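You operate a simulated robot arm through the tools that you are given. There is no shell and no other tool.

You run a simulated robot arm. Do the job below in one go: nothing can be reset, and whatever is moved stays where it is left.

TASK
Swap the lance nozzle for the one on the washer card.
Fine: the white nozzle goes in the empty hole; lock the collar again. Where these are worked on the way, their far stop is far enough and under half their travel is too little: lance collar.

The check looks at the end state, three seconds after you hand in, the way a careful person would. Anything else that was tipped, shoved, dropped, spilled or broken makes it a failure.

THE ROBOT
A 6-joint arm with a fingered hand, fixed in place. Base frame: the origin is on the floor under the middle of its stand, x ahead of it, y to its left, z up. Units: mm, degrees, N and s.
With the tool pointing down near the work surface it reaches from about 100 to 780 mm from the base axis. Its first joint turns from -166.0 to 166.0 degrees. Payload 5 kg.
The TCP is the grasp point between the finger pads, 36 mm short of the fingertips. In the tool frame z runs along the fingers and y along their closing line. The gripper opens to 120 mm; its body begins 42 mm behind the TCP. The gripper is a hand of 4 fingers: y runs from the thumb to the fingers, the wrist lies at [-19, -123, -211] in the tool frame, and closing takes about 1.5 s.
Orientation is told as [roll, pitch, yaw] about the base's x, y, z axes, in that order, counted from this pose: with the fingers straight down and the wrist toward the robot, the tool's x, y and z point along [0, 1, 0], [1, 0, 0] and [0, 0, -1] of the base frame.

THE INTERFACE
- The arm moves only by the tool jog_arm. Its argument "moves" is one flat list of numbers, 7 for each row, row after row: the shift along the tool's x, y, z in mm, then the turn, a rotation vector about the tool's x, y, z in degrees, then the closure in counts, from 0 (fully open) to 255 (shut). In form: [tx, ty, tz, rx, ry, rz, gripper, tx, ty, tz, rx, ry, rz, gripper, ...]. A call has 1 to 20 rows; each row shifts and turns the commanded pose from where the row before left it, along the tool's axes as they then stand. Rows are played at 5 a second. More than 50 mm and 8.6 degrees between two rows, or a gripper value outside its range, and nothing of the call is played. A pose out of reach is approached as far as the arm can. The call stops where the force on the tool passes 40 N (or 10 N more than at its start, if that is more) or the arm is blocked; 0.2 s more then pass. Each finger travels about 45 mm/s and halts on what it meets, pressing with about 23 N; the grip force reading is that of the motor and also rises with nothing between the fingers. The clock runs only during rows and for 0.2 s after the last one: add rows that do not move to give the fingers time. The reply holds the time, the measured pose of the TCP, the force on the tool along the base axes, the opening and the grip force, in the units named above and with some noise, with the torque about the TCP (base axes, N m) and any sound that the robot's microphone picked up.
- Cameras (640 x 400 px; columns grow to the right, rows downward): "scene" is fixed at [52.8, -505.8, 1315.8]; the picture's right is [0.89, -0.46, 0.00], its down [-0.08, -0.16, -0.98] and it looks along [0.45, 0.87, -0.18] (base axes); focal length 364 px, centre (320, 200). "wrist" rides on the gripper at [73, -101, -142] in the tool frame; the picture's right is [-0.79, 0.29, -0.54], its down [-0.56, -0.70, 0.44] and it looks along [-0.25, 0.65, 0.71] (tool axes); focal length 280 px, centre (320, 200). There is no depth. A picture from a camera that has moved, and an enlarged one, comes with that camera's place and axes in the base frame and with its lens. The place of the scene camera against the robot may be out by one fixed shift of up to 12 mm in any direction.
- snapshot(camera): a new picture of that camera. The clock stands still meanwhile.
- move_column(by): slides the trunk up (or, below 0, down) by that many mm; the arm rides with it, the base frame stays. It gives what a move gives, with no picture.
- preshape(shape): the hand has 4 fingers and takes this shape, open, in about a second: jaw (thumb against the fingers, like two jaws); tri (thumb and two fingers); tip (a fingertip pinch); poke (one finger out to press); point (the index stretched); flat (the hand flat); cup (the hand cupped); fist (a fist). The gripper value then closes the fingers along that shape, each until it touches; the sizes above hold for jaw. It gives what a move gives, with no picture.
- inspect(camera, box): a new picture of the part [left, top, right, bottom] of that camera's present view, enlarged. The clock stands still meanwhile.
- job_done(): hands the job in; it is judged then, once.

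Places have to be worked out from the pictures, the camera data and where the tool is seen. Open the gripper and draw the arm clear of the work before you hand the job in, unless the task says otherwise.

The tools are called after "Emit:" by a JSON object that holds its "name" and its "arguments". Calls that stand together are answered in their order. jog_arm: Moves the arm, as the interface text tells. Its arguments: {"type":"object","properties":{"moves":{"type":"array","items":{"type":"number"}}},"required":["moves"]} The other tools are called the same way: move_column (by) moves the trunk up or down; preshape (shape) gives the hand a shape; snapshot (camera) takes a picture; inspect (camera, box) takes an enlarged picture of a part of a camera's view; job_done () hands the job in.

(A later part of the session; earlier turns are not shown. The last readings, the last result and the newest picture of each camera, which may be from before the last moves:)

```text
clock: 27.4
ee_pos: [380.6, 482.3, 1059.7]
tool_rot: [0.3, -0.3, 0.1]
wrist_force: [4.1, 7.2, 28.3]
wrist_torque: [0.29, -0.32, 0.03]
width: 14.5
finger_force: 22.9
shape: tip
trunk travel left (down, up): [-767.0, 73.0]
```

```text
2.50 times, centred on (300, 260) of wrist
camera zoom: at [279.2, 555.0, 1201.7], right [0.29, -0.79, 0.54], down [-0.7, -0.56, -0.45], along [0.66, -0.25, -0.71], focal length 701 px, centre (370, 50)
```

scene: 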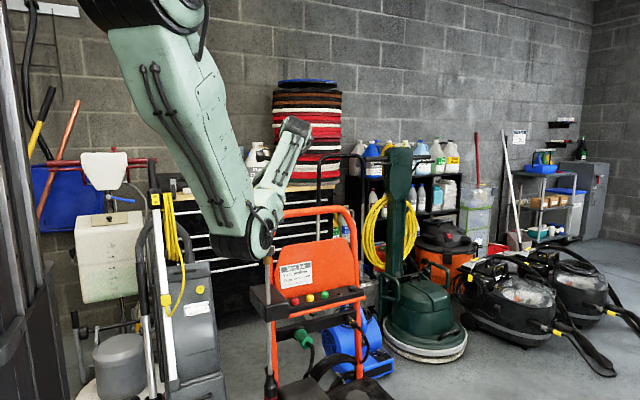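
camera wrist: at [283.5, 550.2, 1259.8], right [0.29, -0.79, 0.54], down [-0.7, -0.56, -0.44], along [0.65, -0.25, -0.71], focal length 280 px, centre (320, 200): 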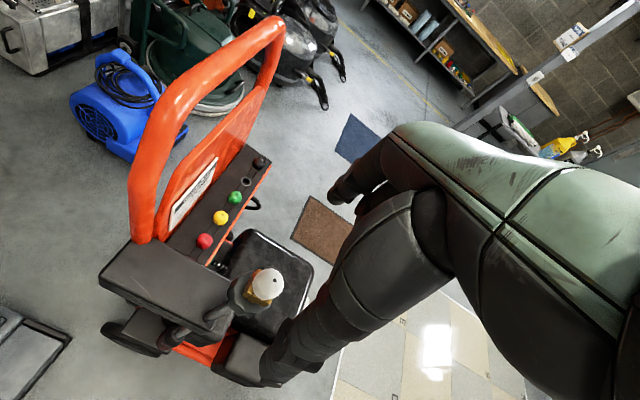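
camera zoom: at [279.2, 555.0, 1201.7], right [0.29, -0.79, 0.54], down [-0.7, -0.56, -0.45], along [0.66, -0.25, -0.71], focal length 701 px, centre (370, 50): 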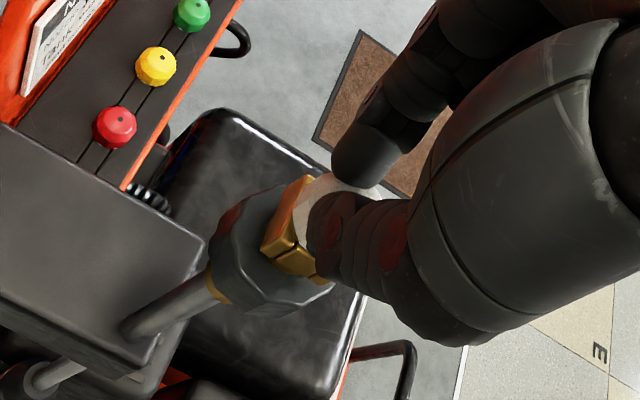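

The tips slid up onto the rounded top (width 14.5, 28 N upward), so they were too high. I reopen, go about 7 mm lower to reach the straight-sided part of the dome, and pinch again gently.

Emit:
{"name": "jog_arm", "arguments": {"moves": [0, 0, 0, 0, 0, 0, 120, 0, 0, 0, 0, 0, 0, 100, 0, 0, 0, 0, 0, 0, 100, 0, 0, 0, 0, 0, 0, 100, 0, 0, 0, 0, 0, 0, 100, 0, 0, 0, 0, 0, 0, 100]}}

Emit:
{"name": "inspect", "arguments": {"camera": "wrist", "box": [200, 180, 400, 340]}}

Emit:
{"name": "inspect", "arguments": {"camera": "scene", "box": [225, 195, 305, 255]}}

```text
clock: 28.8
ee_pos: [379.7, 481.1, 1056.9]
tool_rot: [-0.1, 0.0, 0.1]
wrist_force: [0.5, 0.5, -0.2]
wrist_torque: [0.03, 0.06, 0.01]
width: 72.4
finger_force: 0.1
shape: tip
trunk travel left (down, up): [-767.0, 73.0]
```

```text
2.50 times, centred on (300, 260) of wrist
camera zoom: at [280.0, 555.6, 1198.3], right [0.29, -0.79, 0.54], down [-0.7, -0.56, -0.44], along [0.65, -0.25, -0.71], focal length 701 px, centre (370, 50)
```

zoom: 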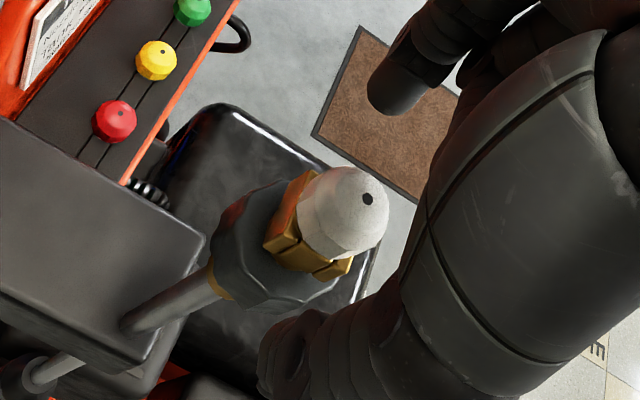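

```text
6.67 times, centred on (265, 225) of scene
camera zoom: at [52.8, -505.8, 1315.8], right [0.89, -0.46, 0.0], down [-0.08, -0.16, -0.98], along [0.45, 0.87, -0.18], focal length 2427 px, centre (687, 33)
```

zoom: 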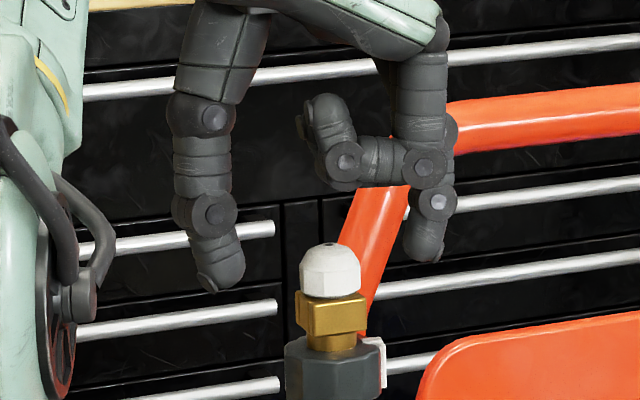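

Everything is back as before and the nozzle is undisturbed. I lower 8 mm and close first to about 40 mm to check the tip height against the dome.

Emit:
{"name": "jog_arm", "arguments": {"moves": [-0.7, 0.7, 4, 0, 0, 0, 100, 0, 0, 4.3, 0, 0, 0, 100, 0, 0, 0, 0, 0, 0, 140, 0, 0, 0, 0, 0, 0, 170, 0, 0, 0, 0, 0, 0, 170, 0, 0, 0, 0, 0, 0, 170]}}

Emit:
{"name": "inspect", "arguments": {"camera": "scene", "box": [245, 215, 293, 251]}}

Emit:
{"name": "inspect", "arguments": {"camera": "wrist", "box": [240, 180, 400, 320]}}

```text
clock: 30.2
ee_pos: [381.6, 482.0, 1048.8]
tool_rot: [0.0, 0.0, 0.1]
wrist_force: [-0.6, 0.1, 0.5]
wrist_torque: [0.02, 0.0, -0.02]
width: 41.1
finger_force: 0.1
shape: tip
trunk travel left (down, up): [-767.0, 73.0]
```

```text
11.11 times, centred on (269, 233) of scene
camera zoom: at [52.8, -505.8, 1315.8], right [0.89, -0.46, 0.0], down [-0.08, -0.16, -0.98], along [0.45, 0.87, -0.18], focal length 4045 px, centre (887, -167)
```

zoom: 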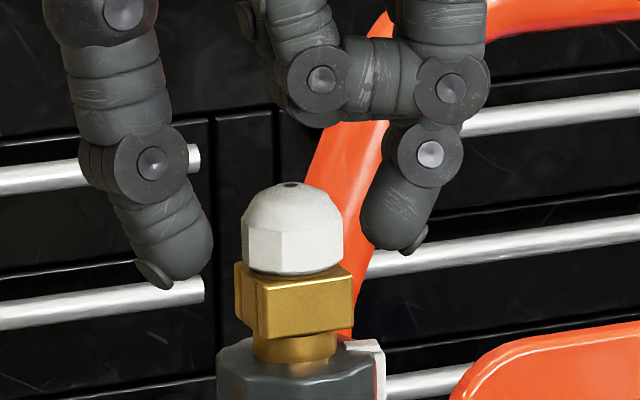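

```text
2.86 times, centred on (320, 250) of wrist
camera zoom: at [280.2, 554.9, 1190.2], right [0.29, -0.79, 0.54], down [-0.7, -0.56, -0.44], along [0.65, -0.25, -0.71], focal length 801 px, centre (320, 57)
```

zoom: 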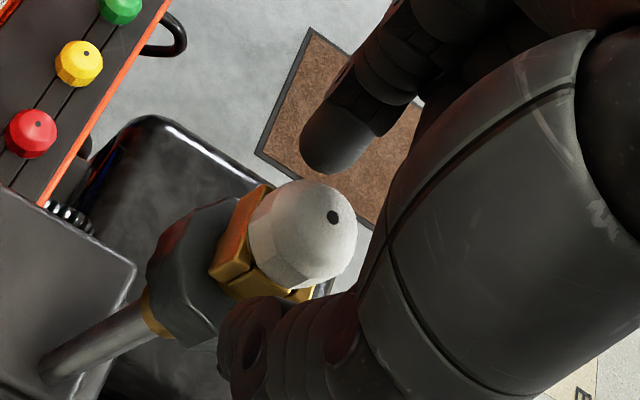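

The tip bottoms are about level with the dome base. I lower 3 mm more so the rounded pads bear on the straight flank, then close.

Emit:
{"name": "jog_arm", "arguments": {"moves": [0, 0, 3, 0, 0, 0, 170, 0, 0, 0, 0, 0, 0, 185, 0, 0, 0, 0, 0, 0, 195, 0, 0, 0, 0, 0, 0, 205, 0, 0, 0, 0, 0, 0, 215, 0, 0, 0, 0, 0, 0, 215, 0, 0, 0, 0, 0, 0, 215]}}

Emit:
{"name": "inspect", "arguments": {"camera": "scene", "box": [245, 215, 293, 251]}}

Emit:
{"name": "inspect", "arguments": {"camera": "wrist", "box": [240, 180, 400, 320]}}

```text
clock: 31.8
ee_pos: [381.0, 481.3, 1045.1]
tool_rot: [0.0, -0.1, 0.0]
wrist_force: [0.8, 1.3, -0.6]
wrist_torque: [0.02, -0.03, -0.03]
width: 19.8
finger_force: 0.0
shape: tip
trunk travel left (down, up): [-767.0, 73.0]
```

```text
11.11 times, centred on (269, 233) of scene
camera zoom: at [52.8, -505.8, 1315.8], right [0.89, -0.46, 0.0], down [-0.08, -0.16, -0.98], along [0.45, 0.87, -0.18], focal length 4045 px, centre (887, -167)
```

zoom: 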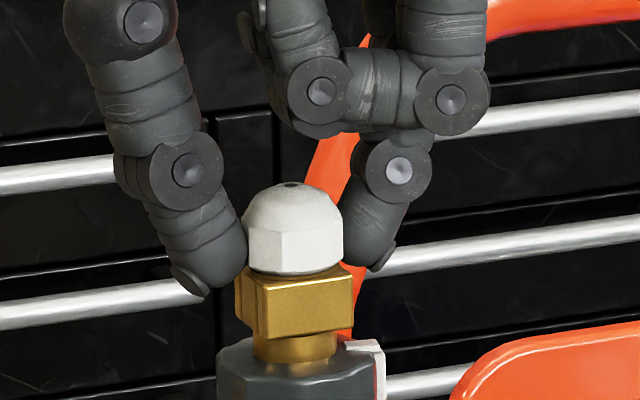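

```text
2.86 times, centred on (320, 250) of wrist
camera zoom: at [280.1, 555.1, 1187.3], right [0.29, -0.79, 0.54], down [-0.7, -0.56, -0.44], along [0.65, -0.25, -0.71], focal length 801 px, centre (320, 57)
```

zoom: 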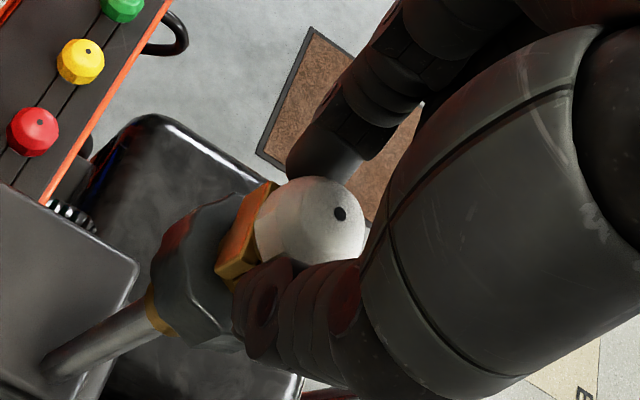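

The tips are now on the flank and about to touch. I finish closing.

Emit:
{"name": "jog_arm", "arguments": {"moves": [0, 0, 0, 0, 0, 0, 225, 0, 0, 0, 0, 0, 0, 235, 0, 0, 0, 0, 0, 0, 255, 0, 0, 0, 0, 0, 0, 255, 0, 0, 0, 0, 0, 0, 255]}}

Emit:
{"name": "inspect", "arguments": {"camera": "scene", "box": [245, 215, 293, 251]}}

Emit:
{"name": "inspect", "arguments": {"camera": "wrist", "box": [240, 180, 400, 320]}}

```text
clock: 33.0
ee_pos: [380.5, 481.2, 1044.4]
tool_rot: [0.0, -0.1, -0.1]
wrist_force: [0.8, 0.6, -2.1]
wrist_torque: [0.05, -0.05, -0.02]
width: 19.0
finger_force: 23.0
shape: tip
trunk travel left (down, up): [-767.0, 73.0]
```

```text
11.11 times, centred on (269, 233) of scene
camera zoom: at [52.8, -505.8, 1315.8], right [0.89, -0.46, 0.0], down [-0.08, -0.16, -0.98], along [0.45, 0.87, -0.18], focal length 4045 px, centre (887, -167)
```

zoom: 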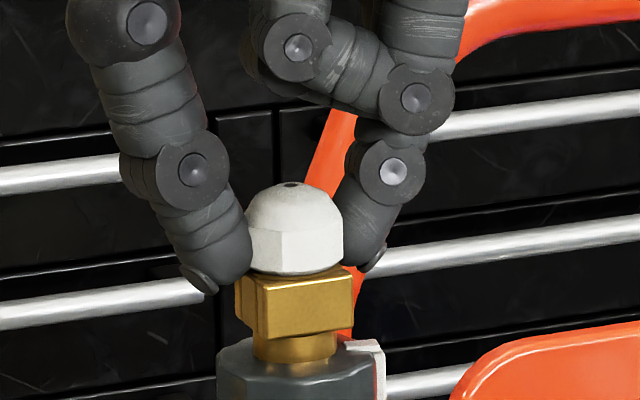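

```text
2.86 times, centred on (320, 250) of wrist
camera zoom: at [280.2, 555.4, 1187.0], right [0.29, -0.79, 0.54], down [-0.7, -0.56, -0.44], along [0.65, -0.25, -0.71], focal length 801 px, centre (320, 57)
```

zoom: 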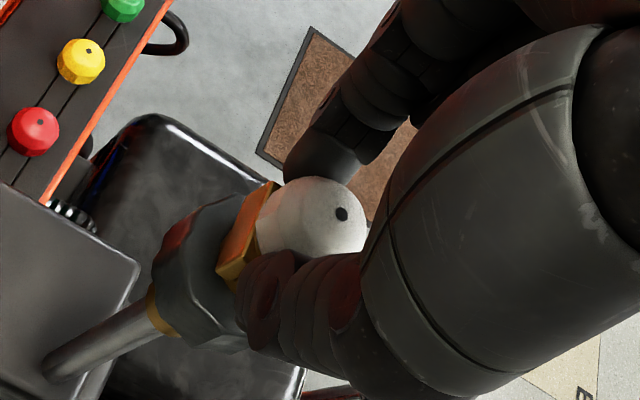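

The pinch holds at 23 N with no side load. I pull the nozzle straight up slowly.

Emit:
{"name": "jog_arm", "arguments": {"moves": [0, 0, -3, 0, 0, 0, 255, 0, 0, -4, 0, 0, 0, 255, 0, 0, -4, 0, 0, 0, 255, 0, 0, 0, 0, 0, 0, 255]}}

Emit:
{"name": "inspect", "arguments": {"camera": "scene", "box": [245, 215, 293, 251]}}

```text
clock: 34.0
ee_pos: [381.7, 481.7, 1055.4]
tool_rot: [0.0, 0.0, 0.1]
wrist_force: [0.2, -0.5, 0.0]
wrist_torque: [-0.03, -0.01, 0.0]
width: 19.1
finger_force: 22.5
shape: tip
trunk travel left (down, up): [-767.0, 73.0]
```

```text
11.11 times, centred on (269, 233) of scene
camera zoom: at [52.8, -505.8, 1315.8], right [0.89, -0.46, 0.0], down [-0.08, -0.16, -0.98], along [0.45, 0.87, -0.18], focal length 4045 px, centre (887, -167)
```

zoom: 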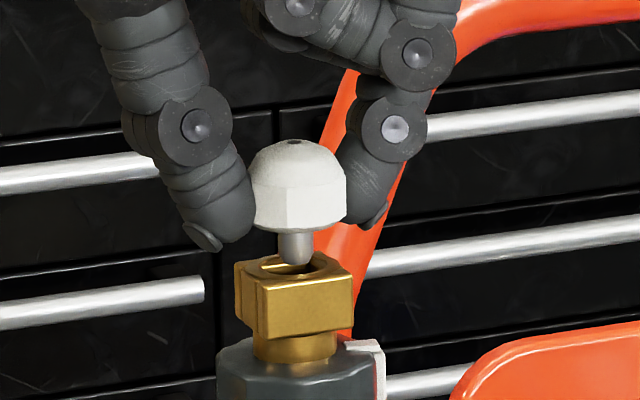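

The nozzle slides out with its metal stem, and the brass socket stays on the lance. I lift it well clear.

Emit:
{"name": "jog_arm", "arguments": {"moves": [0, 0, -8, 0, 0, 0, 255, 0, 0, -12, 0, 0, 0, 255, 0, 0, -15, 0, 0, 0, 255, 0, 0, -15, 0, 0, 0, 255, 0, 0, 0, 0, 0, 0, 255]}}

Emit:
{"name": "inspect", "arguments": {"camera": "scene", "box": [241, 205, 297, 250]}}

Emit:
{"name": "inspect", "arguments": {"camera": "wrist", "box": [200, 180, 400, 340]}}

```text
clock: 35.2
ee_pos: [382.6, 481.8, 1106.6]
tool_rot: [0.0, -0.1, 0.1]
wrist_force: [-0.4, -0.3, -1.4]
wrist_torque: [0.04, -0.02, -0.02]
width: 19.0
finger_force: 22.8
shape: tip
trunk travel left (down, up): [-767.0, 73.0]
```

```text
8.89 times, centred on (269, 228) of scene
camera zoom: at [52.8, -505.8, 1315.8], right [0.89, -0.46, 0.0], down [-0.08, -0.16, -0.98], along [0.45, 0.87, -0.18], focal length 3236 px, centre (773, -44)
```

zoom: 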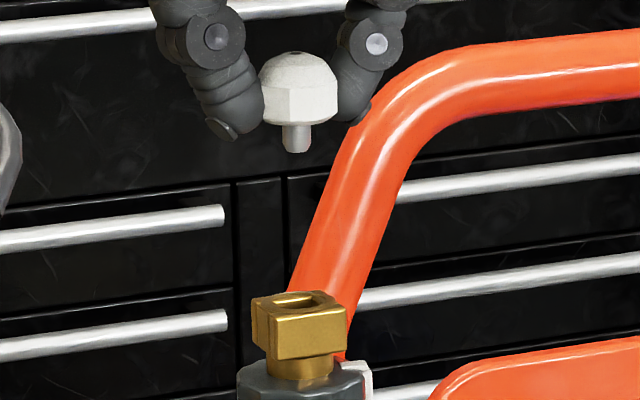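

```text
2.50 times, centred on (300, 260) of wrist
camera zoom: at [280.9, 555.1, 1248.3], right [0.29, -0.79, 0.54], down [-0.7, -0.56, -0.44], along [0.65, -0.25, -0.71], focal length 701 px, centre (370, 50)
```

zoom: 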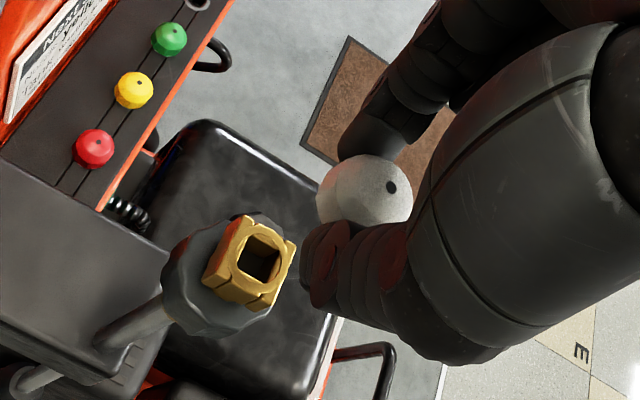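

The nozzle hangs upright, about 21 mm of dome plus an 11 mm stem, and it's centred within about 1 mm of the TCP. I yaw the hand 35° so the fingers fit diagonally between the rack neighbours, then carry it over toward the empty hole near (670, 546).

Emit:
{"name": "jog_arm", "arguments": {"moves": [0, 0, -2, 0, 0, -7, 255, 0, 0, -2, 0, 0, -7, 255, 0, 0, 0, 0, 0, -7, 255, 0, 0, 0, 0, 0, -7, 255, 0, 0, 0, 0, 0, -7, 255, -9.3, 22.6, 0, 0, 0, 0, 255, -9.3, 22.6, 0, 0, 0, 0, 255, -9.3, 22.6, 0, 0, 0, 0, 255, -9.3, 22.6, 0, 0, 0, 0, 255, -9.3, 22.6, 0, 0, 0, 0, 255, -9.3, 22.6, 0, 0, 0, 0, 255, 0, 0, 0, 0, 0, 0, 255]}}

Emit:
{"name": "snapshot", "arguments": {"camera": "scene"}}

Emit:
{"name": "snapshot", "arguments": {"camera": "wrist"}}

```text
clock: 37.8
ee_pos: [524.2, 511.1, 1111.7]
tool_rot: [0.0, 0.0, 34.9]
wrist_force: [-0.4, 0.3, -0.3]
wrist_torque: [0.02, -0.01, 0.03]
width: 19.1
finger_force: 22.7
shape: tip
trunk travel left (down, up): [-767.0, 73.0]
```

```text
taken
```

scene: 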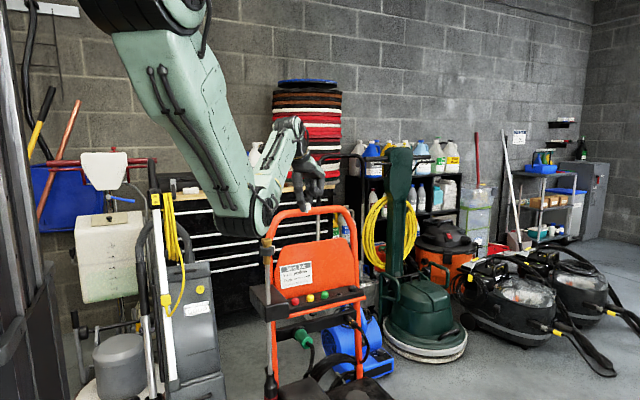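

```text
taken
camera wrist: at [399.6, 513.7, 1254.4], right [0.69, -0.48, 0.54], down [-0.25, -0.86, -0.44], along [0.68, 0.17, -0.71], focal length 280 px, centre (320, 200)
```

wrist: 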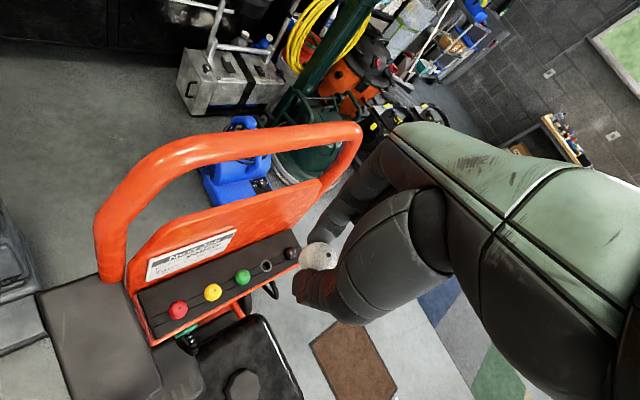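

The carry is going smoothly and the hand is in front of the handle. I zoom in on the rack from here to pin down the hole position.

Emit:
{"name": "inspect", "arguments": {"camera": "wrist", "box": [140, 220, 340, 345]}}

```text
3.20 times, centred on (240, 282) of wrist
camera zoom: at [399.6, 513.7, 1254.4], right [0.69, -0.48, 0.54], down [-0.25, -0.86, -0.44], along [0.68, 0.17, -0.71], focal length 897 px, centre (576, -64)
```

zoom: 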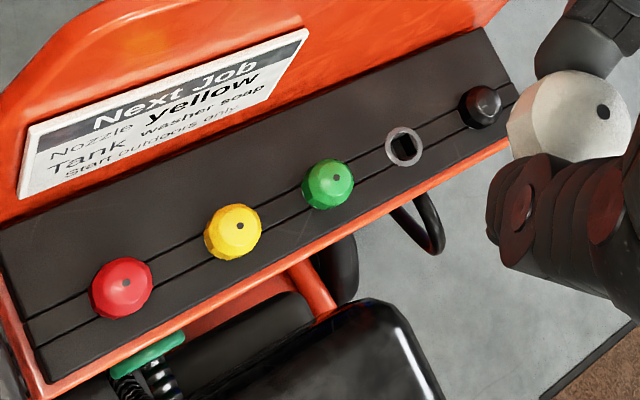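

The hole comes out at about (670, 547), bar top z about 743, with a spacing of about 57 mm. I move above it at this height, keeping in front of the handle.

Emit:
{"name": "jog_arm", "arguments": {"moves": [-9.1, 23.3, 0, 0, 0, 0, 255, -9.1, 23.3, 0, 0, 0, 0, 255, -9.1, 23.3, 0, 0, 0, 0, 255, -9.1, 23.3, 0, 0, 0, 0, 255, -9.1, 23.3, 0, 0, 0, 0, 255, -9.1, 23.3, 0, 0, 0, 0, 255, 0, 0, 0, 0, 0, 0, 255]}}

Emit:
{"name": "snapshot", "arguments": {"camera": "scene"}}

Emit:
{"name": "snapshot", "arguments": {"camera": "wrist"}}

```text
clock: 39.4
ee_pos: [668.0, 549.0, 1111.1]
tool_rot: [0.0, 0.0, 35.0]
wrist_force: [0.7, 0.4, 0.2]
wrist_torque: [0.0, 0.0, 0.0]
width: 19.2
finger_force: 22.6
shape: tip
trunk travel left (down, up): [-767.0, 73.0]
```

```text
taken
```

scene: 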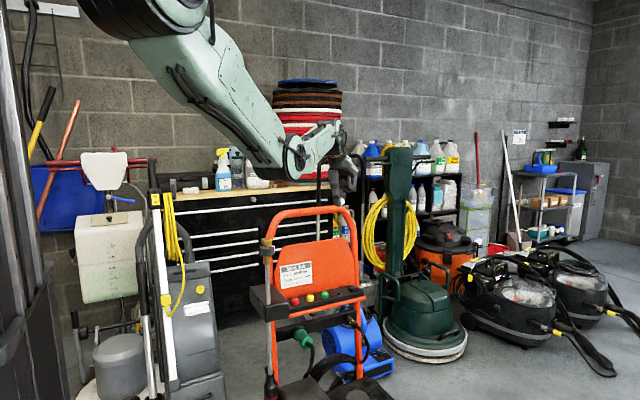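

```text
taken
camera wrist: at [544.4, 550.8, 1251.9], right [0.69, -0.48, 0.54], down [-0.25, -0.86, -0.44], along [0.68, 0.17, -0.71], focal length 280 px, centre (320, 200)
```

wrist: 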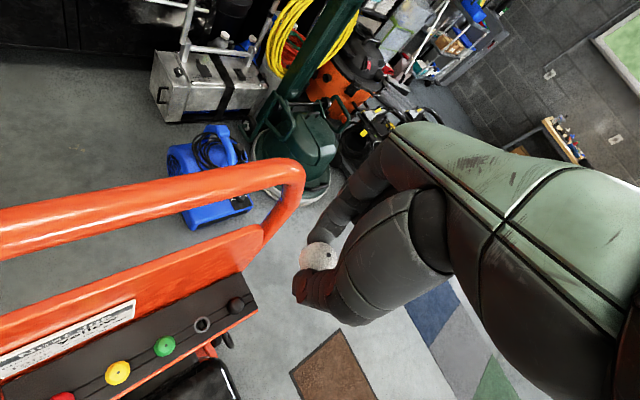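

The hole is reachable with the fingers straight down, and the handle's top bar is about 90 mm behind. I lower the trunk 250 mm, which brings the stem to about 75 mm above the bar.

Emit:
{"name": "move_column", "arguments": {"by": -250}}

Emit:
{"name": "snapshot", "arguments": {"camera": "wrist"}}

Emit:
{"name": "inspect", "arguments": {"camera": "scene", "box": [260, 190, 400, 310]}}

```text
clock: 42.0
ee_pos: [669.5, 548.7, 861.3]
tool_rot: [0.0, 0.0, 35.0]
wrist_force: [-0.3, -0.1, -0.6]
wrist_torque: [0.03, 0.01, 0.0]
width: 18.6
finger_force: 23.2
shape: tip
trunk travel left (down, up): [-517.0, 323.0]
```

```text
taken
camera wrist: at [544.5, 550.8, 1001.9], right [0.69, -0.48, 0.54], down [-0.25, -0.86, -0.44], along [0.68, 0.17, -0.71], focal length 280 px, centre (320, 200)
```

wrist: 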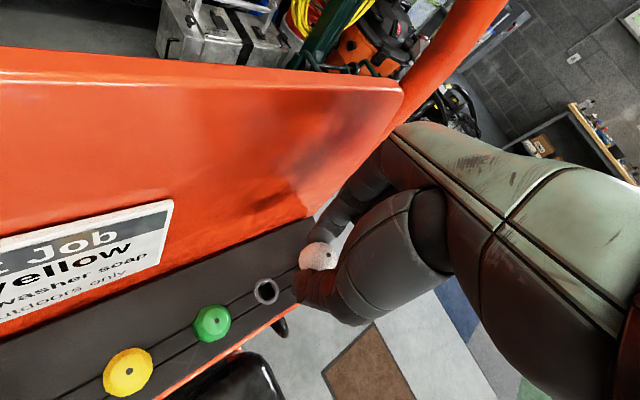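

```text
3.33 times, centred on (330, 250) of scene
camera zoom: at [52.8, -505.8, 1315.8], right [0.89, -0.46, 0.0], down [-0.08, -0.16, -0.98], along [0.45, 0.87, -0.18], focal length 1214 px, centre (287, 33)
```

zoom: 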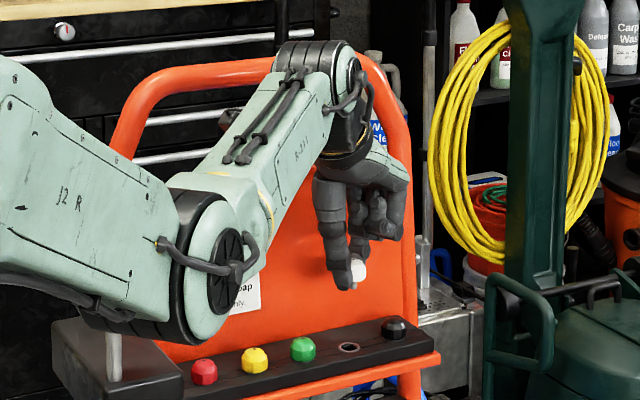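

The hand clears the panel and the hole is in view. I zoom in for a precise hole position and to check how the nozzle sits relative to it.

Emit:
{"name": "inspect", "arguments": {"camera": "wrist", "box": [220, 220, 380, 320]}}

Emit:
{"name": "inspect", "arguments": {"camera": "scene", "box": [330, 245, 394, 297]}}

```text
4.00 times, centred on (300, 270) of wrist
camera zoom: at [544.5, 550.8, 1001.9], right [0.69, -0.48, 0.54], down [-0.25, -0.86, -0.44], along [0.68, 0.17, -0.71], focal length 1122 px, centre (400, -80)
```

zoom: 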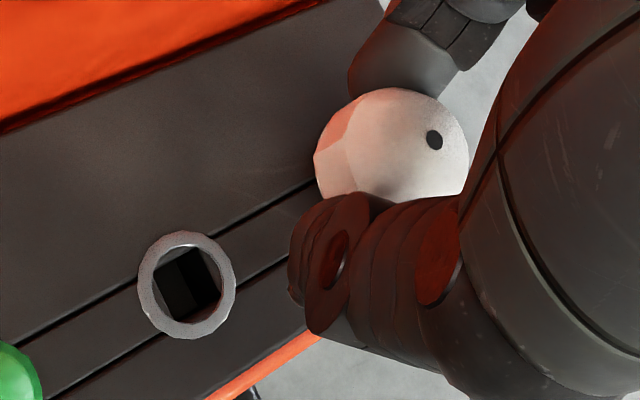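

```text
7.69 times, centred on (362, 271) of scene
camera zoom: at [52.8, -505.8, 1315.8], right [0.89, -0.46, 0.0], down [-0.08, -0.16, -0.98], along [0.45, 0.87, -0.18], focal length 2800 px, centre (-3, -346)
```

zoom: 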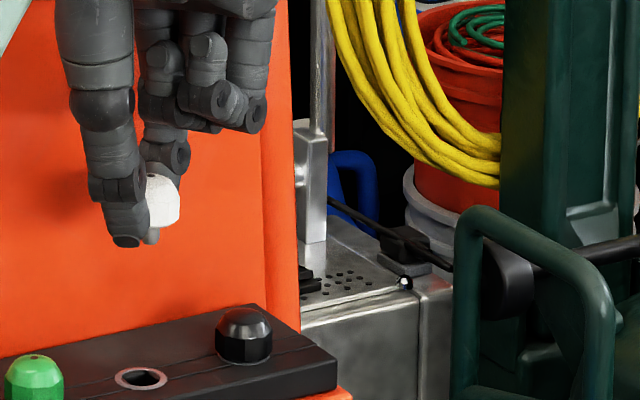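

Combining both cameras, the ring top is nearer z 752, which puts the hole at about (666, 546.7). The held nozzle is about 4 mm too far in +x, and the scene view agrees. I shift over and come down to leave the stem about 10 mm above the ring.

Emit:
{"name": "jog_arm", "arguments": {"moves": [1.5, -4.2, 0, 0, 0, 0, 255, 0, 0, 15, 0, 0, 0, 255, 0, 0, 15, 0, 0, 0, 255, 0, 0, 15, 0, 0, 0, 255, 0, 0, 9, 0, 0, 0, 255, 0, 0, 0, 0, 0, 0, 255]}}

Emit:
{"name": "inspect", "arguments": {"camera": "wrist", "box": [220, 220, 380, 320]}}

Emit:
{"name": "inspect", "arguments": {"camera": "scene", "box": [338, 265, 386, 301]}}

```text
clock: 43.4
ee_pos: [664.1, 548.7, 805.9]
tool_rot: [0.0, 0.0, 35.0]
wrist_force: [0.1, -0.2, -0.2]
wrist_torque: [0.01, -0.03, 0.03]
width: 18.8
finger_force: 22.9
shape: tip
trunk travel left (down, up): [-517.0, 323.0]
```

```text
4.00 times, centred on (300, 270) of wrist
camera zoom: at [539.7, 550.3, 947.6], right [0.69, -0.48, 0.54], down [-0.25, -0.86, -0.44], along [0.68, 0.17, -0.71], focal length 1122 px, centre (400, -80)
```

zoom: 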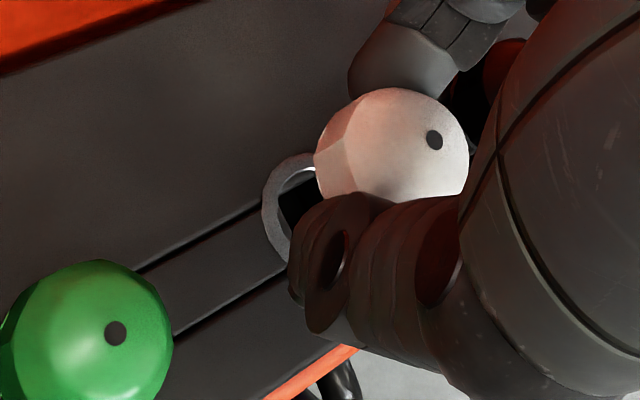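

```text
11.11 times, centred on (362, 283) of scene
camera zoom: at [52.8, -505.8, 1315.8], right [0.89, -0.46, 0.0], down [-0.08, -0.16, -0.98], along [0.45, 0.87, -0.18], focal length 4045 px, centre (-147, -722)
```

zoom: 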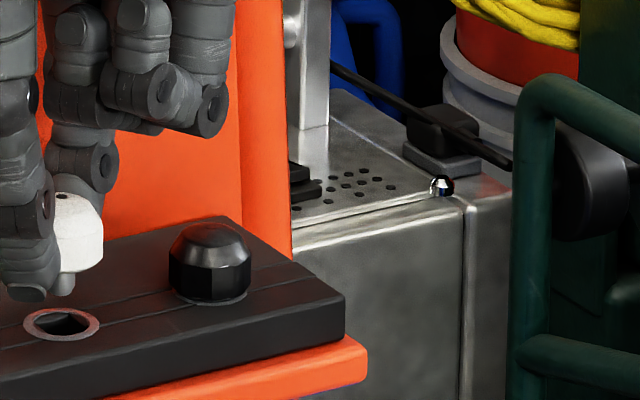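

The scene view shows stem and hole aligned left-right. I zoom in on the part of the ring still visible in the wrist view to check the other direction.

Emit:
{"name": "inspect", "arguments": {"camera": "wrist", "box": [268, 235, 332, 285]}}

Emit:
{"name": "inspect", "arguments": {"camera": "scene", "box": [336, 278, 360, 298]}}

```text
8.00 times, centred on (300, 260) of wrist
camera zoom: at [539.7, 550.3, 947.6], right [0.69, -0.48, 0.54], down [-0.25, -0.86, -0.44], along [0.68, 0.17, -0.71], focal length 2243 px, centre (480, -280)
```

zoom: 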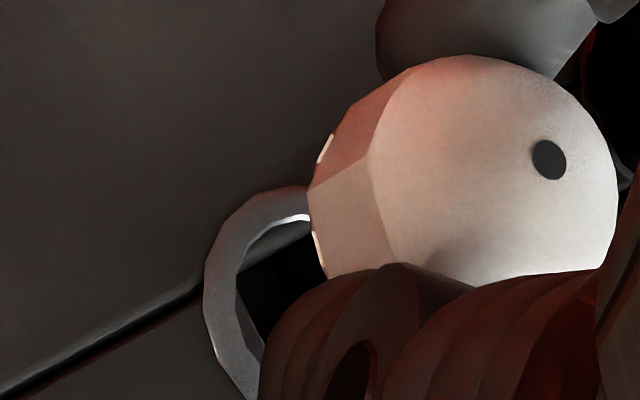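

```text
16.00 times, centred on (348, 288) of scene
camera zoom: at [52.8, -505.8, 1315.8], right [0.89, -0.46, 0.0], down [-0.08, -0.16, -0.98], along [0.45, 0.87, -0.18], focal length 5825 px, centre (-128, -1208)
```

zoom: 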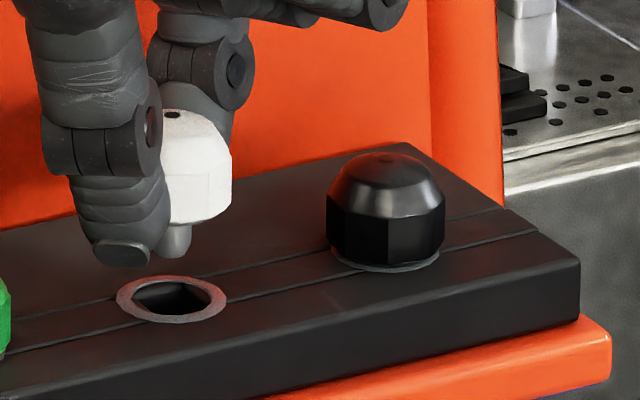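

Left-right is aligned. In depth the nozzle appears 1–2 mm too far toward the panel, so I ease it forward slightly, lower until the stem is just above the ring, and look again.

Emit:
{"name": "jog_arm", "arguments": {"moves": [-0.7, -1.3, 0, 0, 0, 0, 255, 0, 0, 4, 0, 0, 0, 255, 0, 0, 4, 0, 0, 0, 255, 0, 0, 0, 0, 0, 0, 255]}}

Emit:
{"name": "inspect", "arguments": {"camera": "scene", "box": [336, 278, 360, 298]}}

Emit:
{"name": "inspect", "arguments": {"camera": "wrist", "box": [268, 235, 332, 285]}}

```text
clock: 44.4
ee_pos: [664.1, 547.8, 796.8]
tool_rot: [0.1, 0.1, 35.0]
wrist_force: [-0.6, -0.8, -0.5]
wrist_torque: [-0.01, 0.0, 0.0]
width: 19.0
finger_force: 23.2
shape: tip
trunk travel left (down, up): [-517.0, 323.0]
```

```text
16.00 times, centred on (348, 288) of scene
camera zoom: at [52.8, -505.8, 1315.8], right [0.89, -0.46, 0.0], down [-0.08, -0.16, -0.98], along [0.45, 0.87, -0.18], focal length 5825 px, centre (-128, -1208)
```

zoom: 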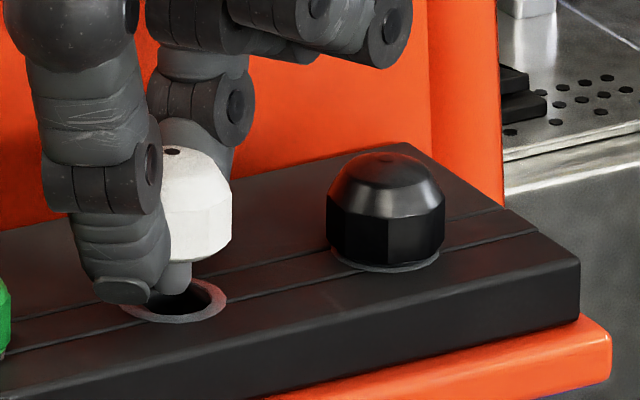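

```text
8.00 times, centred on (300, 260) of wrist
camera zoom: at [539.4, 549.5, 939.3], right [0.69, -0.48, 0.54], down [-0.25, -0.86, -0.44], along [0.68, 0.17, -0.71], focal length 2243 px, centre (480, -280)
```

zoom: 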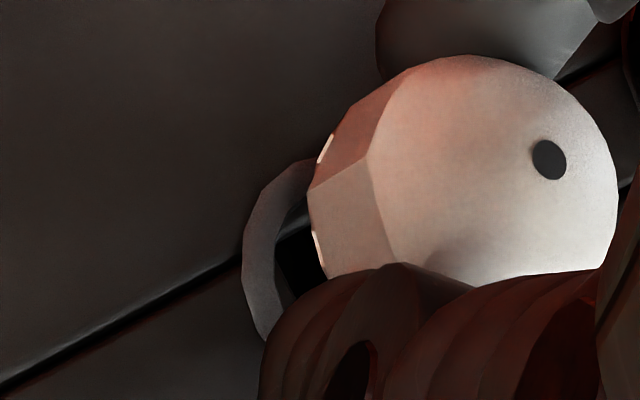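

The stem end is at the ring, with its tip inside the opening. I nudge 1 mm forward and lower in small steps, watching the vertical force.

Emit:
{"name": "jog_arm", "arguments": {"moves": [-0.45, -0.9, 0, 0, 0, 0, 255, 0, 0, 2, 0, 0, 0, 255, 0, 0, 2, 0, 0, 0, 255, 0, 0, 0, 0, 0, 0, 255]}}

Emit:
{"name": "inspect", "arguments": {"camera": "scene", "box": [336, 278, 360, 298]}}

```text
clock: 45.4
ee_pos: [662.3, 545.9, 793.8]
tool_rot: [0.0, 0.0, 35.0]
wrist_force: [-0.5, 0.3, -0.5]
wrist_torque: [-0.02, 0.0, -0.03]
width: 18.9
finger_force: 22.5
shape: tip
trunk travel left (down, up): [-517.0, 323.0]
```

```text
16.00 times, centred on (348, 288) of scene
camera zoom: at [52.8, -505.8, 1315.8], right [0.89, -0.46, 0.0], down [-0.08, -0.16, -0.98], along [0.45, 0.87, -0.18], focal length 5825 px, centre (-128, -1208)
```

zoom: 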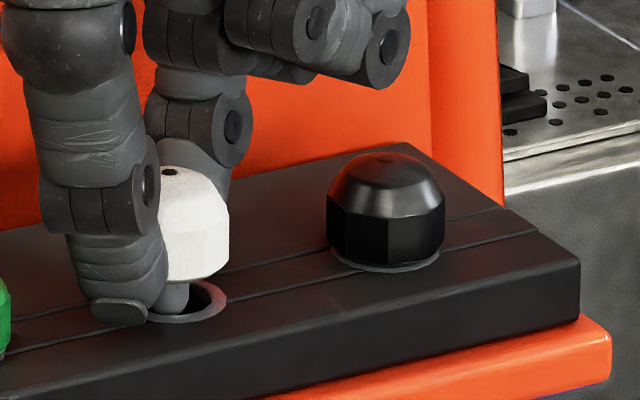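

The stem is entering the hole with no contact force. The fingertips reach a few mm below the dome base, so I lower only until they are about to touch the bar.

Emit:
{"name": "jog_arm", "arguments": {"moves": [0, 0, 1.5, 0, 0, 0, 255, 0, 0, 0, 0, 0, 0, 255]}}

Emit:
{"name": "inspect", "arguments": {"camera": "scene", "box": [336, 278, 360, 298]}}

Emit:
{"name": "inspect", "arguments": {"camera": "wrist", "box": [252, 215, 348, 290]}}

```text
clock: 46.0
ee_pos: [662.6, 546.5, 792.3]
tool_rot: [0.0, -0.1, 35.0]
wrist_force: [1.0, 0.1, 0.4]
wrist_torque: [-0.02, -0.03, -0.01]
width: 19.2
finger_force: 23.3
shape: tip
trunk travel left (down, up): [-517.0, 323.0]
```

```text
16.00 times, centred on (348, 288) of scene
camera zoom: at [52.8, -505.8, 1315.8], right [0.89, -0.46, 0.0], down [-0.08, -0.16, -0.98], along [0.45, 0.87, -0.18], focal length 5825 px, centre (-128, -1208)
```

zoom: 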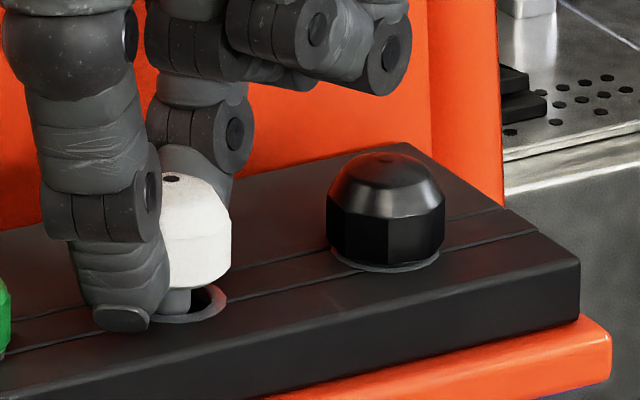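

```text
5.33 times, centred on (300, 252) of wrist
camera zoom: at [538.3, 547.9, 933.7], right [0.69, -0.48, 0.54], down [-0.25, -0.86, -0.44], along [0.68, 0.17, -0.71], focal length 1495 px, centre (427, -80)
```

zoom: 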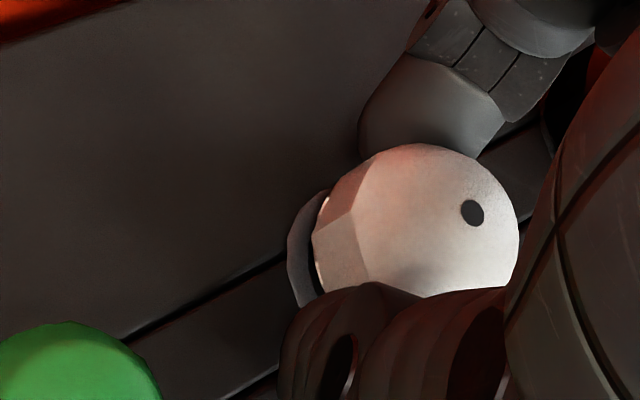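

The ring's front rim now hides the stem tip, so it is inside the hole, and there's still no contact force. I go down a little more in 1 mm steps.

Emit:
{"name": "jog_arm", "arguments": {"moves": [0, 0, 1, 0, 0, 0, 255, 0, 0, 1, 0, 0, 0, 255, 0, 0, 0, 0, 0, 0, 255]}}

Emit:
{"name": "inspect", "arguments": {"camera": "scene", "box": [336, 278, 360, 298]}}

```text
clock: 46.8
ee_pos: [663.7, 546.2, 790.9]
tool_rot: [0.1, 0.1, 35.1]
wrist_force: [-0.7, -0.7, 0.3]
wrist_torque: [0.01, -0.02, 0.01]
width: 19.0
finger_force: 23.3
shape: tip
trunk travel left (down, up): [-517.0, 323.0]
```

```text
16.00 times, centred on (348, 288) of scene
camera zoom: at [52.8, -505.8, 1315.8], right [0.89, -0.46, 0.0], down [-0.08, -0.16, -0.98], along [0.45, 0.87, -0.18], focal length 5825 px, centre (-128, -1208)
```

zoom: 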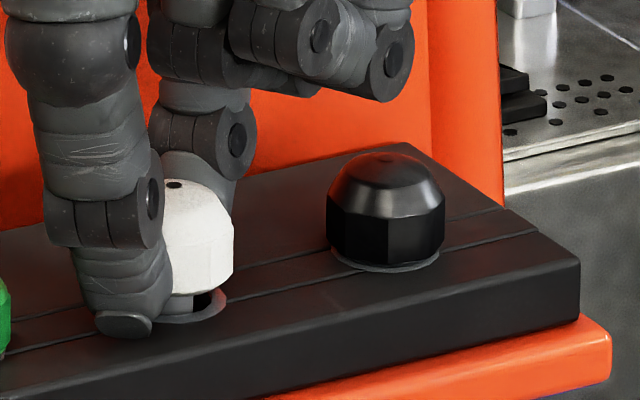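

Still free, and about 3–4 mm remains by comparison with the black nozzle. I continue down in 1 mm steps.

Emit:
{"name": "jog_arm", "arguments": {"moves": [0, 0, 1, 0, 0, 0, 255, 0, 0, 0, 0, 0, 0, 255]}}

Emit:
{"name": "jog_arm", "arguments": {"moves": [0, 0, 1, 0, 0, 0, 255, 0, 0, 0, 0, 0, 0, 255]}}

Emit:
{"name": "inspect", "arguments": {"camera": "scene", "box": [336, 278, 360, 298]}}

```text
clock: 47.4
ee_pos: [662.4, 545.2, 788.4]
tool_rot: [0.0, -0.1, 35.0]
wrist_force: [1.3, 1.0, 2.0]
wrist_torque: [0.05, -0.06, 0.02]
width: 19.5
finger_force: 22.8
shape: tip
trunk travel left (down, up): [-517.0, 323.0]
```

```text
clock: 48.0
ee_pos: [663.1, 545.0, 789.1]
tool_rot: [0.0, -0.2, 35.0]
wrist_force: [1.1, 1.9, 9.0]
wrist_torque: [0.19, -0.19, -0.02]
width: 19.0
finger_force: 23.0
shape: tip
trunk travel left (down, up): [-517.0, 323.0]
```

```text
16.00 times, centred on (348, 288) of scene
camera zoom: at [52.8, -505.8, 1315.8], right [0.89, -0.46, 0.0], down [-0.08, -0.16, -0.98], along [0.45, 0.87, -0.18], focal length 5825 px, centre (-128, -1208)
```

zoom: 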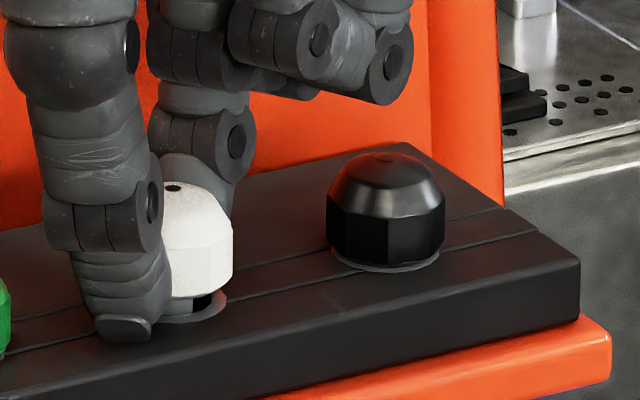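

A 9 N contact, and the torque places it under the index fingertip on the bar. So the fingers are down and the stem is about 8 mm into the hole. I relieve that slightly and open gently to let the nozzle drop the last 3 mm.

Emit:
{"name": "jog_arm", "arguments": {"moves": [0, 0, -0.8, 0, 0, 0, 255, 0, 0, 0, 0, 0, 0, 215, 0, 0, 0, 0, 0, 0, 200, 0, 0, 0, 0, 0, 0, 185, 0, 0, 0, 0, 0, 0, 170, 0, 0, 0, 0, 0, 0, 170, 0, 0, 0, 0, 0, 0, 170]}}

Emit:
{"name": "inspect", "arguments": {"camera": "scene", "box": [336, 278, 360, 298]}}

Emit:
{"name": "inspect", "arguments": {"camera": "wrist", "box": [252, 215, 348, 290]}}

```text
clock: 49.6
ee_pos: [662.1, 544.0, 789.3]
tool_rot: [0.0, 0.0, 35.0]
wrist_force: [-0.9, -1.0, 6.0]
wrist_torque: [0.07, 0.0, 0.0]
width: 38.3
finger_force: 0.0
shape: tip
trunk travel left (down, up): [-517.0, 323.0]
```

```text
16.00 times, centred on (348, 288) of scene
camera zoom: at [52.8, -505.8, 1315.8], right [0.89, -0.46, 0.0], down [-0.08, -0.16, -0.98], along [0.45, 0.87, -0.18], focal length 5825 px, centre (-128, -1208)
```

zoom: 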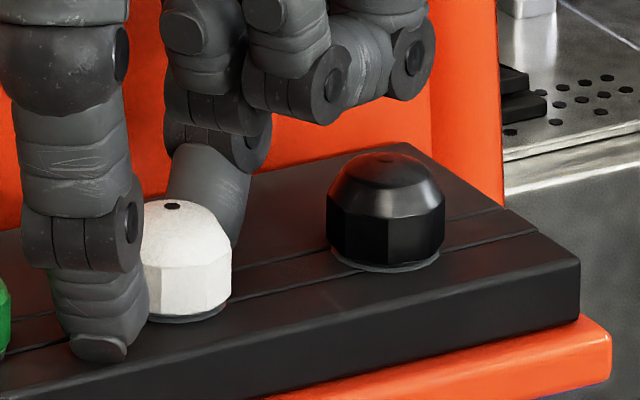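

```text
5.33 times, centred on (300, 252) of wrist
camera zoom: at [538.2, 546.9, 931.2], right [0.69, -0.48, 0.54], down [-0.25, -0.86, -0.44], along [0.68, 0.17, -0.71], focal length 1495 px, centre (427, -80)
```

zoom: 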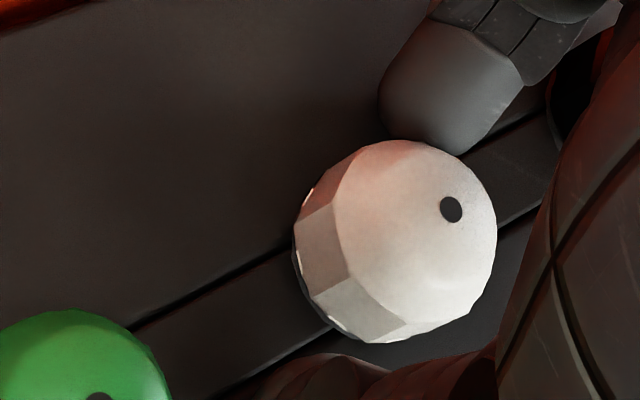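

The white nozzle has dropped in and is seated on its ring like the others. I lift straight up, fingers partly open, to well above the domes.

Emit:
{"name": "jog_arm", "arguments": {"moves": [0, 0, -2, 0, 0, 0, 165, 0, 0, -4, 0, 0, 0, 160, 0, 0, -10, 0, 0, 0, 160, 0, 0, -15, 0, 0, 0, 160, 0, 0, -20, 0, 0, 0, 160, 0, 0, -20, 0, 0, 0, 160, 0, 0, 0, 0, 0, 0, 160]}}

Emit:
{"name": "inspect", "arguments": {"camera": "scene", "box": [276, 270, 366, 310]}}

Emit:
{"name": "snapshot", "arguments": {"camera": "wrist"}}

```text
clock: 51.2
ee_pos: [664.5, 545.1, 861.7]
tool_rot: [0.0, 0.0, 35.0]
wrist_force: [-0.3, -0.5, 0.7]
wrist_torque: [0.02, -0.02, 0.01]
width: 44.2
finger_force: 0.1
shape: tip
trunk travel left (down, up): [-517.0, 323.0]
```

```text
7.11 times, centred on (321, 290) of scene
camera zoom: at [52.8, -505.8, 1315.8], right [0.89, -0.46, 0.0], down [-0.08, -0.16, -0.98], along [0.45, 0.87, -0.18], focal length 2589 px, centre (313, -440)
```

zoom: 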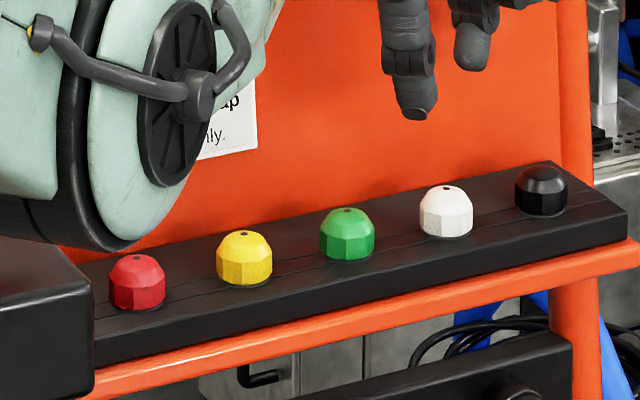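

```text
taken
camera wrist: at [540.3, 546.9, 1003.7], right [0.69, -0.48, 0.54], down [-0.25, -0.86, -0.44], along [0.68, 0.17, -0.71], focal length 280 px, centre (320, 200)
```

wrist: 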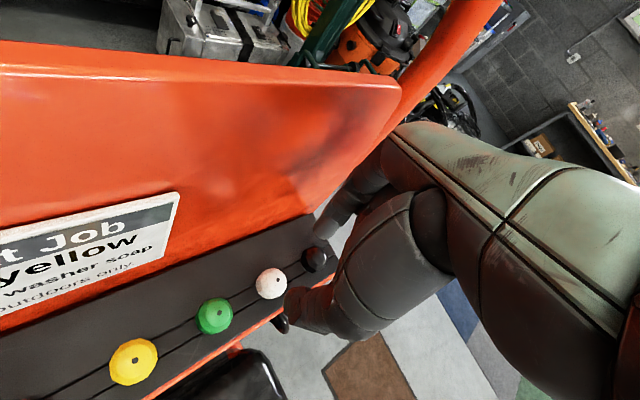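

White is seated cleanly in the empty hole and its neighbours are undisturbed. I zoom the wrist view to locate the yellow nozzle relative to the white one.

Emit:
{"name": "inspect", "arguments": {"camera": "wrist", "box": [90, 240, 310, 390]}}

```text
2.67 times, centred on (200, 315) of wrist
camera zoom: at [540.3, 546.9, 1003.7], right [0.69, -0.48, 0.54], down [-0.25, -0.86, -0.44], along [0.68, 0.17, -0.71], focal length 748 px, centre (640, -107)
```

zoom: 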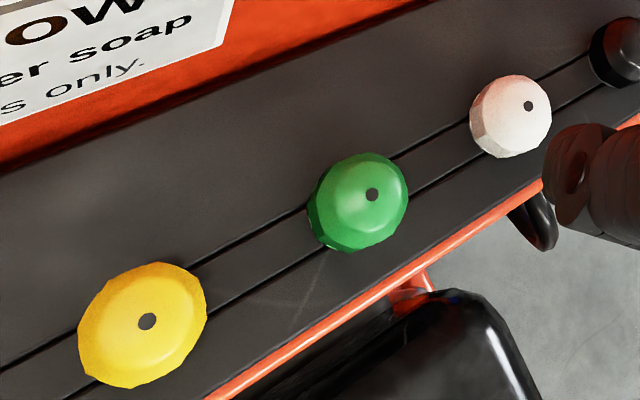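

The rack positions are consistent: yellow at (554.5, 546.5), green at 610.6 and white at 666.6. I move over the yellow nozzle at this safe height.

Emit:
{"name": "jog_arm", "arguments": {"moves": [10.75, -14.9, 0, 0, 0, 0, 160, 10.75, -14.9, 0, 0, 0, 0, 160, 10.75, -14.9, 0, 0, 0, 0, 160, 10.75, -14.9, 0, 0, 0, 0, 160, 10.75, -14.9, 0, 0, 0, 0, 160, 10.75, -14.9, 0, 0, 0, 0, 160, 0, 0, 0, 0, 0, 0, 160]}}

Emit:
{"name": "snapshot", "arguments": {"camera": "scene"}}

Emit:
{"name": "inspect", "arguments": {"camera": "wrist", "box": [180, 210, 380, 335]}}

```text
clock: 52.8
ee_pos: [554.7, 548.1, 861.2]
tool_rot: [0.0, 0.0, 35.1]
wrist_force: [0.0, -0.3, 1.1]
wrist_torque: [0.03, 0.01, 0.0]
width: 44.5
finger_force: 0.1
shape: tip
trunk travel left (down, up): [-517.0, 323.0]
```

```text
taken
```

scene: 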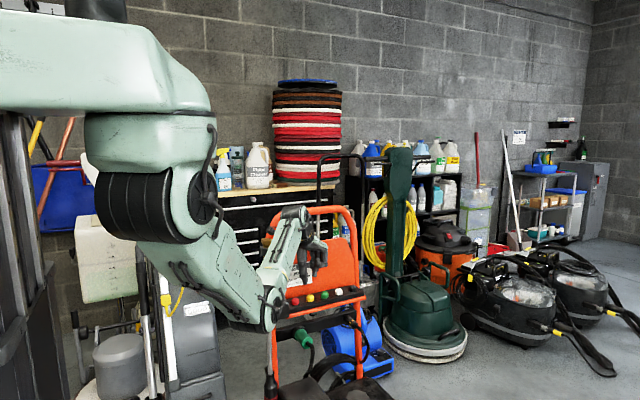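

```text
3.20 times, centred on (280, 272) of wrist
camera zoom: at [430.1, 549.4, 1003.5], right [0.69, -0.48, 0.54], down [-0.25, -0.86, -0.44], along [0.68, 0.17, -0.71], focal length 897 px, centre (448, -32)
```

zoom: 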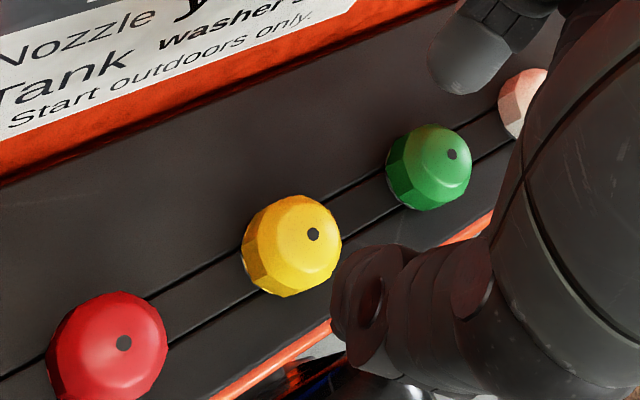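

Yellow is within 1 mm of the TCP axis. I trim that and descend to about 8 mm above grip height, then check from both cameras.

Emit:
{"name": "jog_arm", "arguments": {"moves": [-0.7, -0.5, 0, 0, 0, 0, 160, 0, 0, 15, 0, 0, 0, 160, 0, 0, 15, 0, 0, 0, 160, 0, 0, 15, 0, 0, 0, 160, 0, 0, 10, 0, 0, 0, 160, 0, 0, 7, 0, 0, 0, 160, 0, 0, 0, 0, 0, 0, 160]}}

Emit:
{"name": "inspect", "arguments": {"camera": "scene", "box": [286, 270, 350, 310]}}

Emit:
{"name": "inspect", "arguments": {"camera": "wrist", "box": [200, 200, 400, 325]}}

```text
clock: 54.4
ee_pos: [553.0, 546.1, 798.3]
tool_rot: [0.0, 0.0, 34.9]
wrist_force: [-0.5, -0.5, 0.0]
wrist_torque: [0.0, 0.0, -0.03]
width: 44.3
finger_force: 0.0
shape: tip
trunk travel left (down, up): [-517.0, 323.0]
```

```text
10.00 times, centred on (318, 290) of scene
camera zoom: at [52.8, -505.8, 1315.8], right [0.89, -0.46, 0.0], down [-0.08, -0.16, -0.98], along [0.45, 0.87, -0.18], focal length 3640 px, centre (340, -700)
```

zoom: 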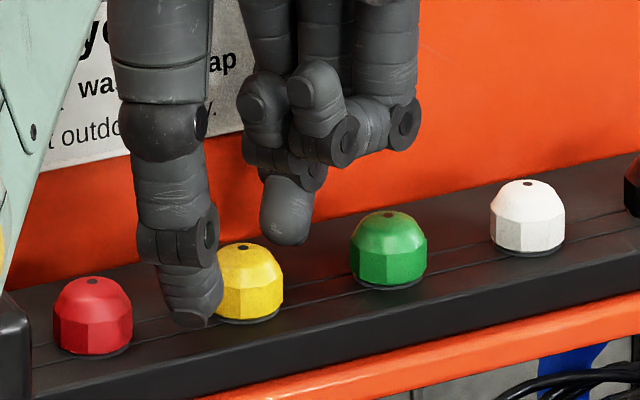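

```text
3.20 times, centred on (300, 262) of wrist
camera zoom: at [429.1, 547.5, 940.6], right [0.69, -0.48, 0.54], down [-0.25, -0.86, -0.44], along [0.68, 0.17, -0.71], focal length 897 px, centre (384, 0)
```

zoom: 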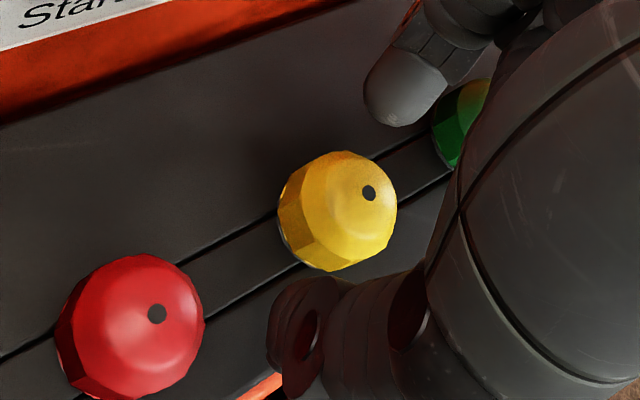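

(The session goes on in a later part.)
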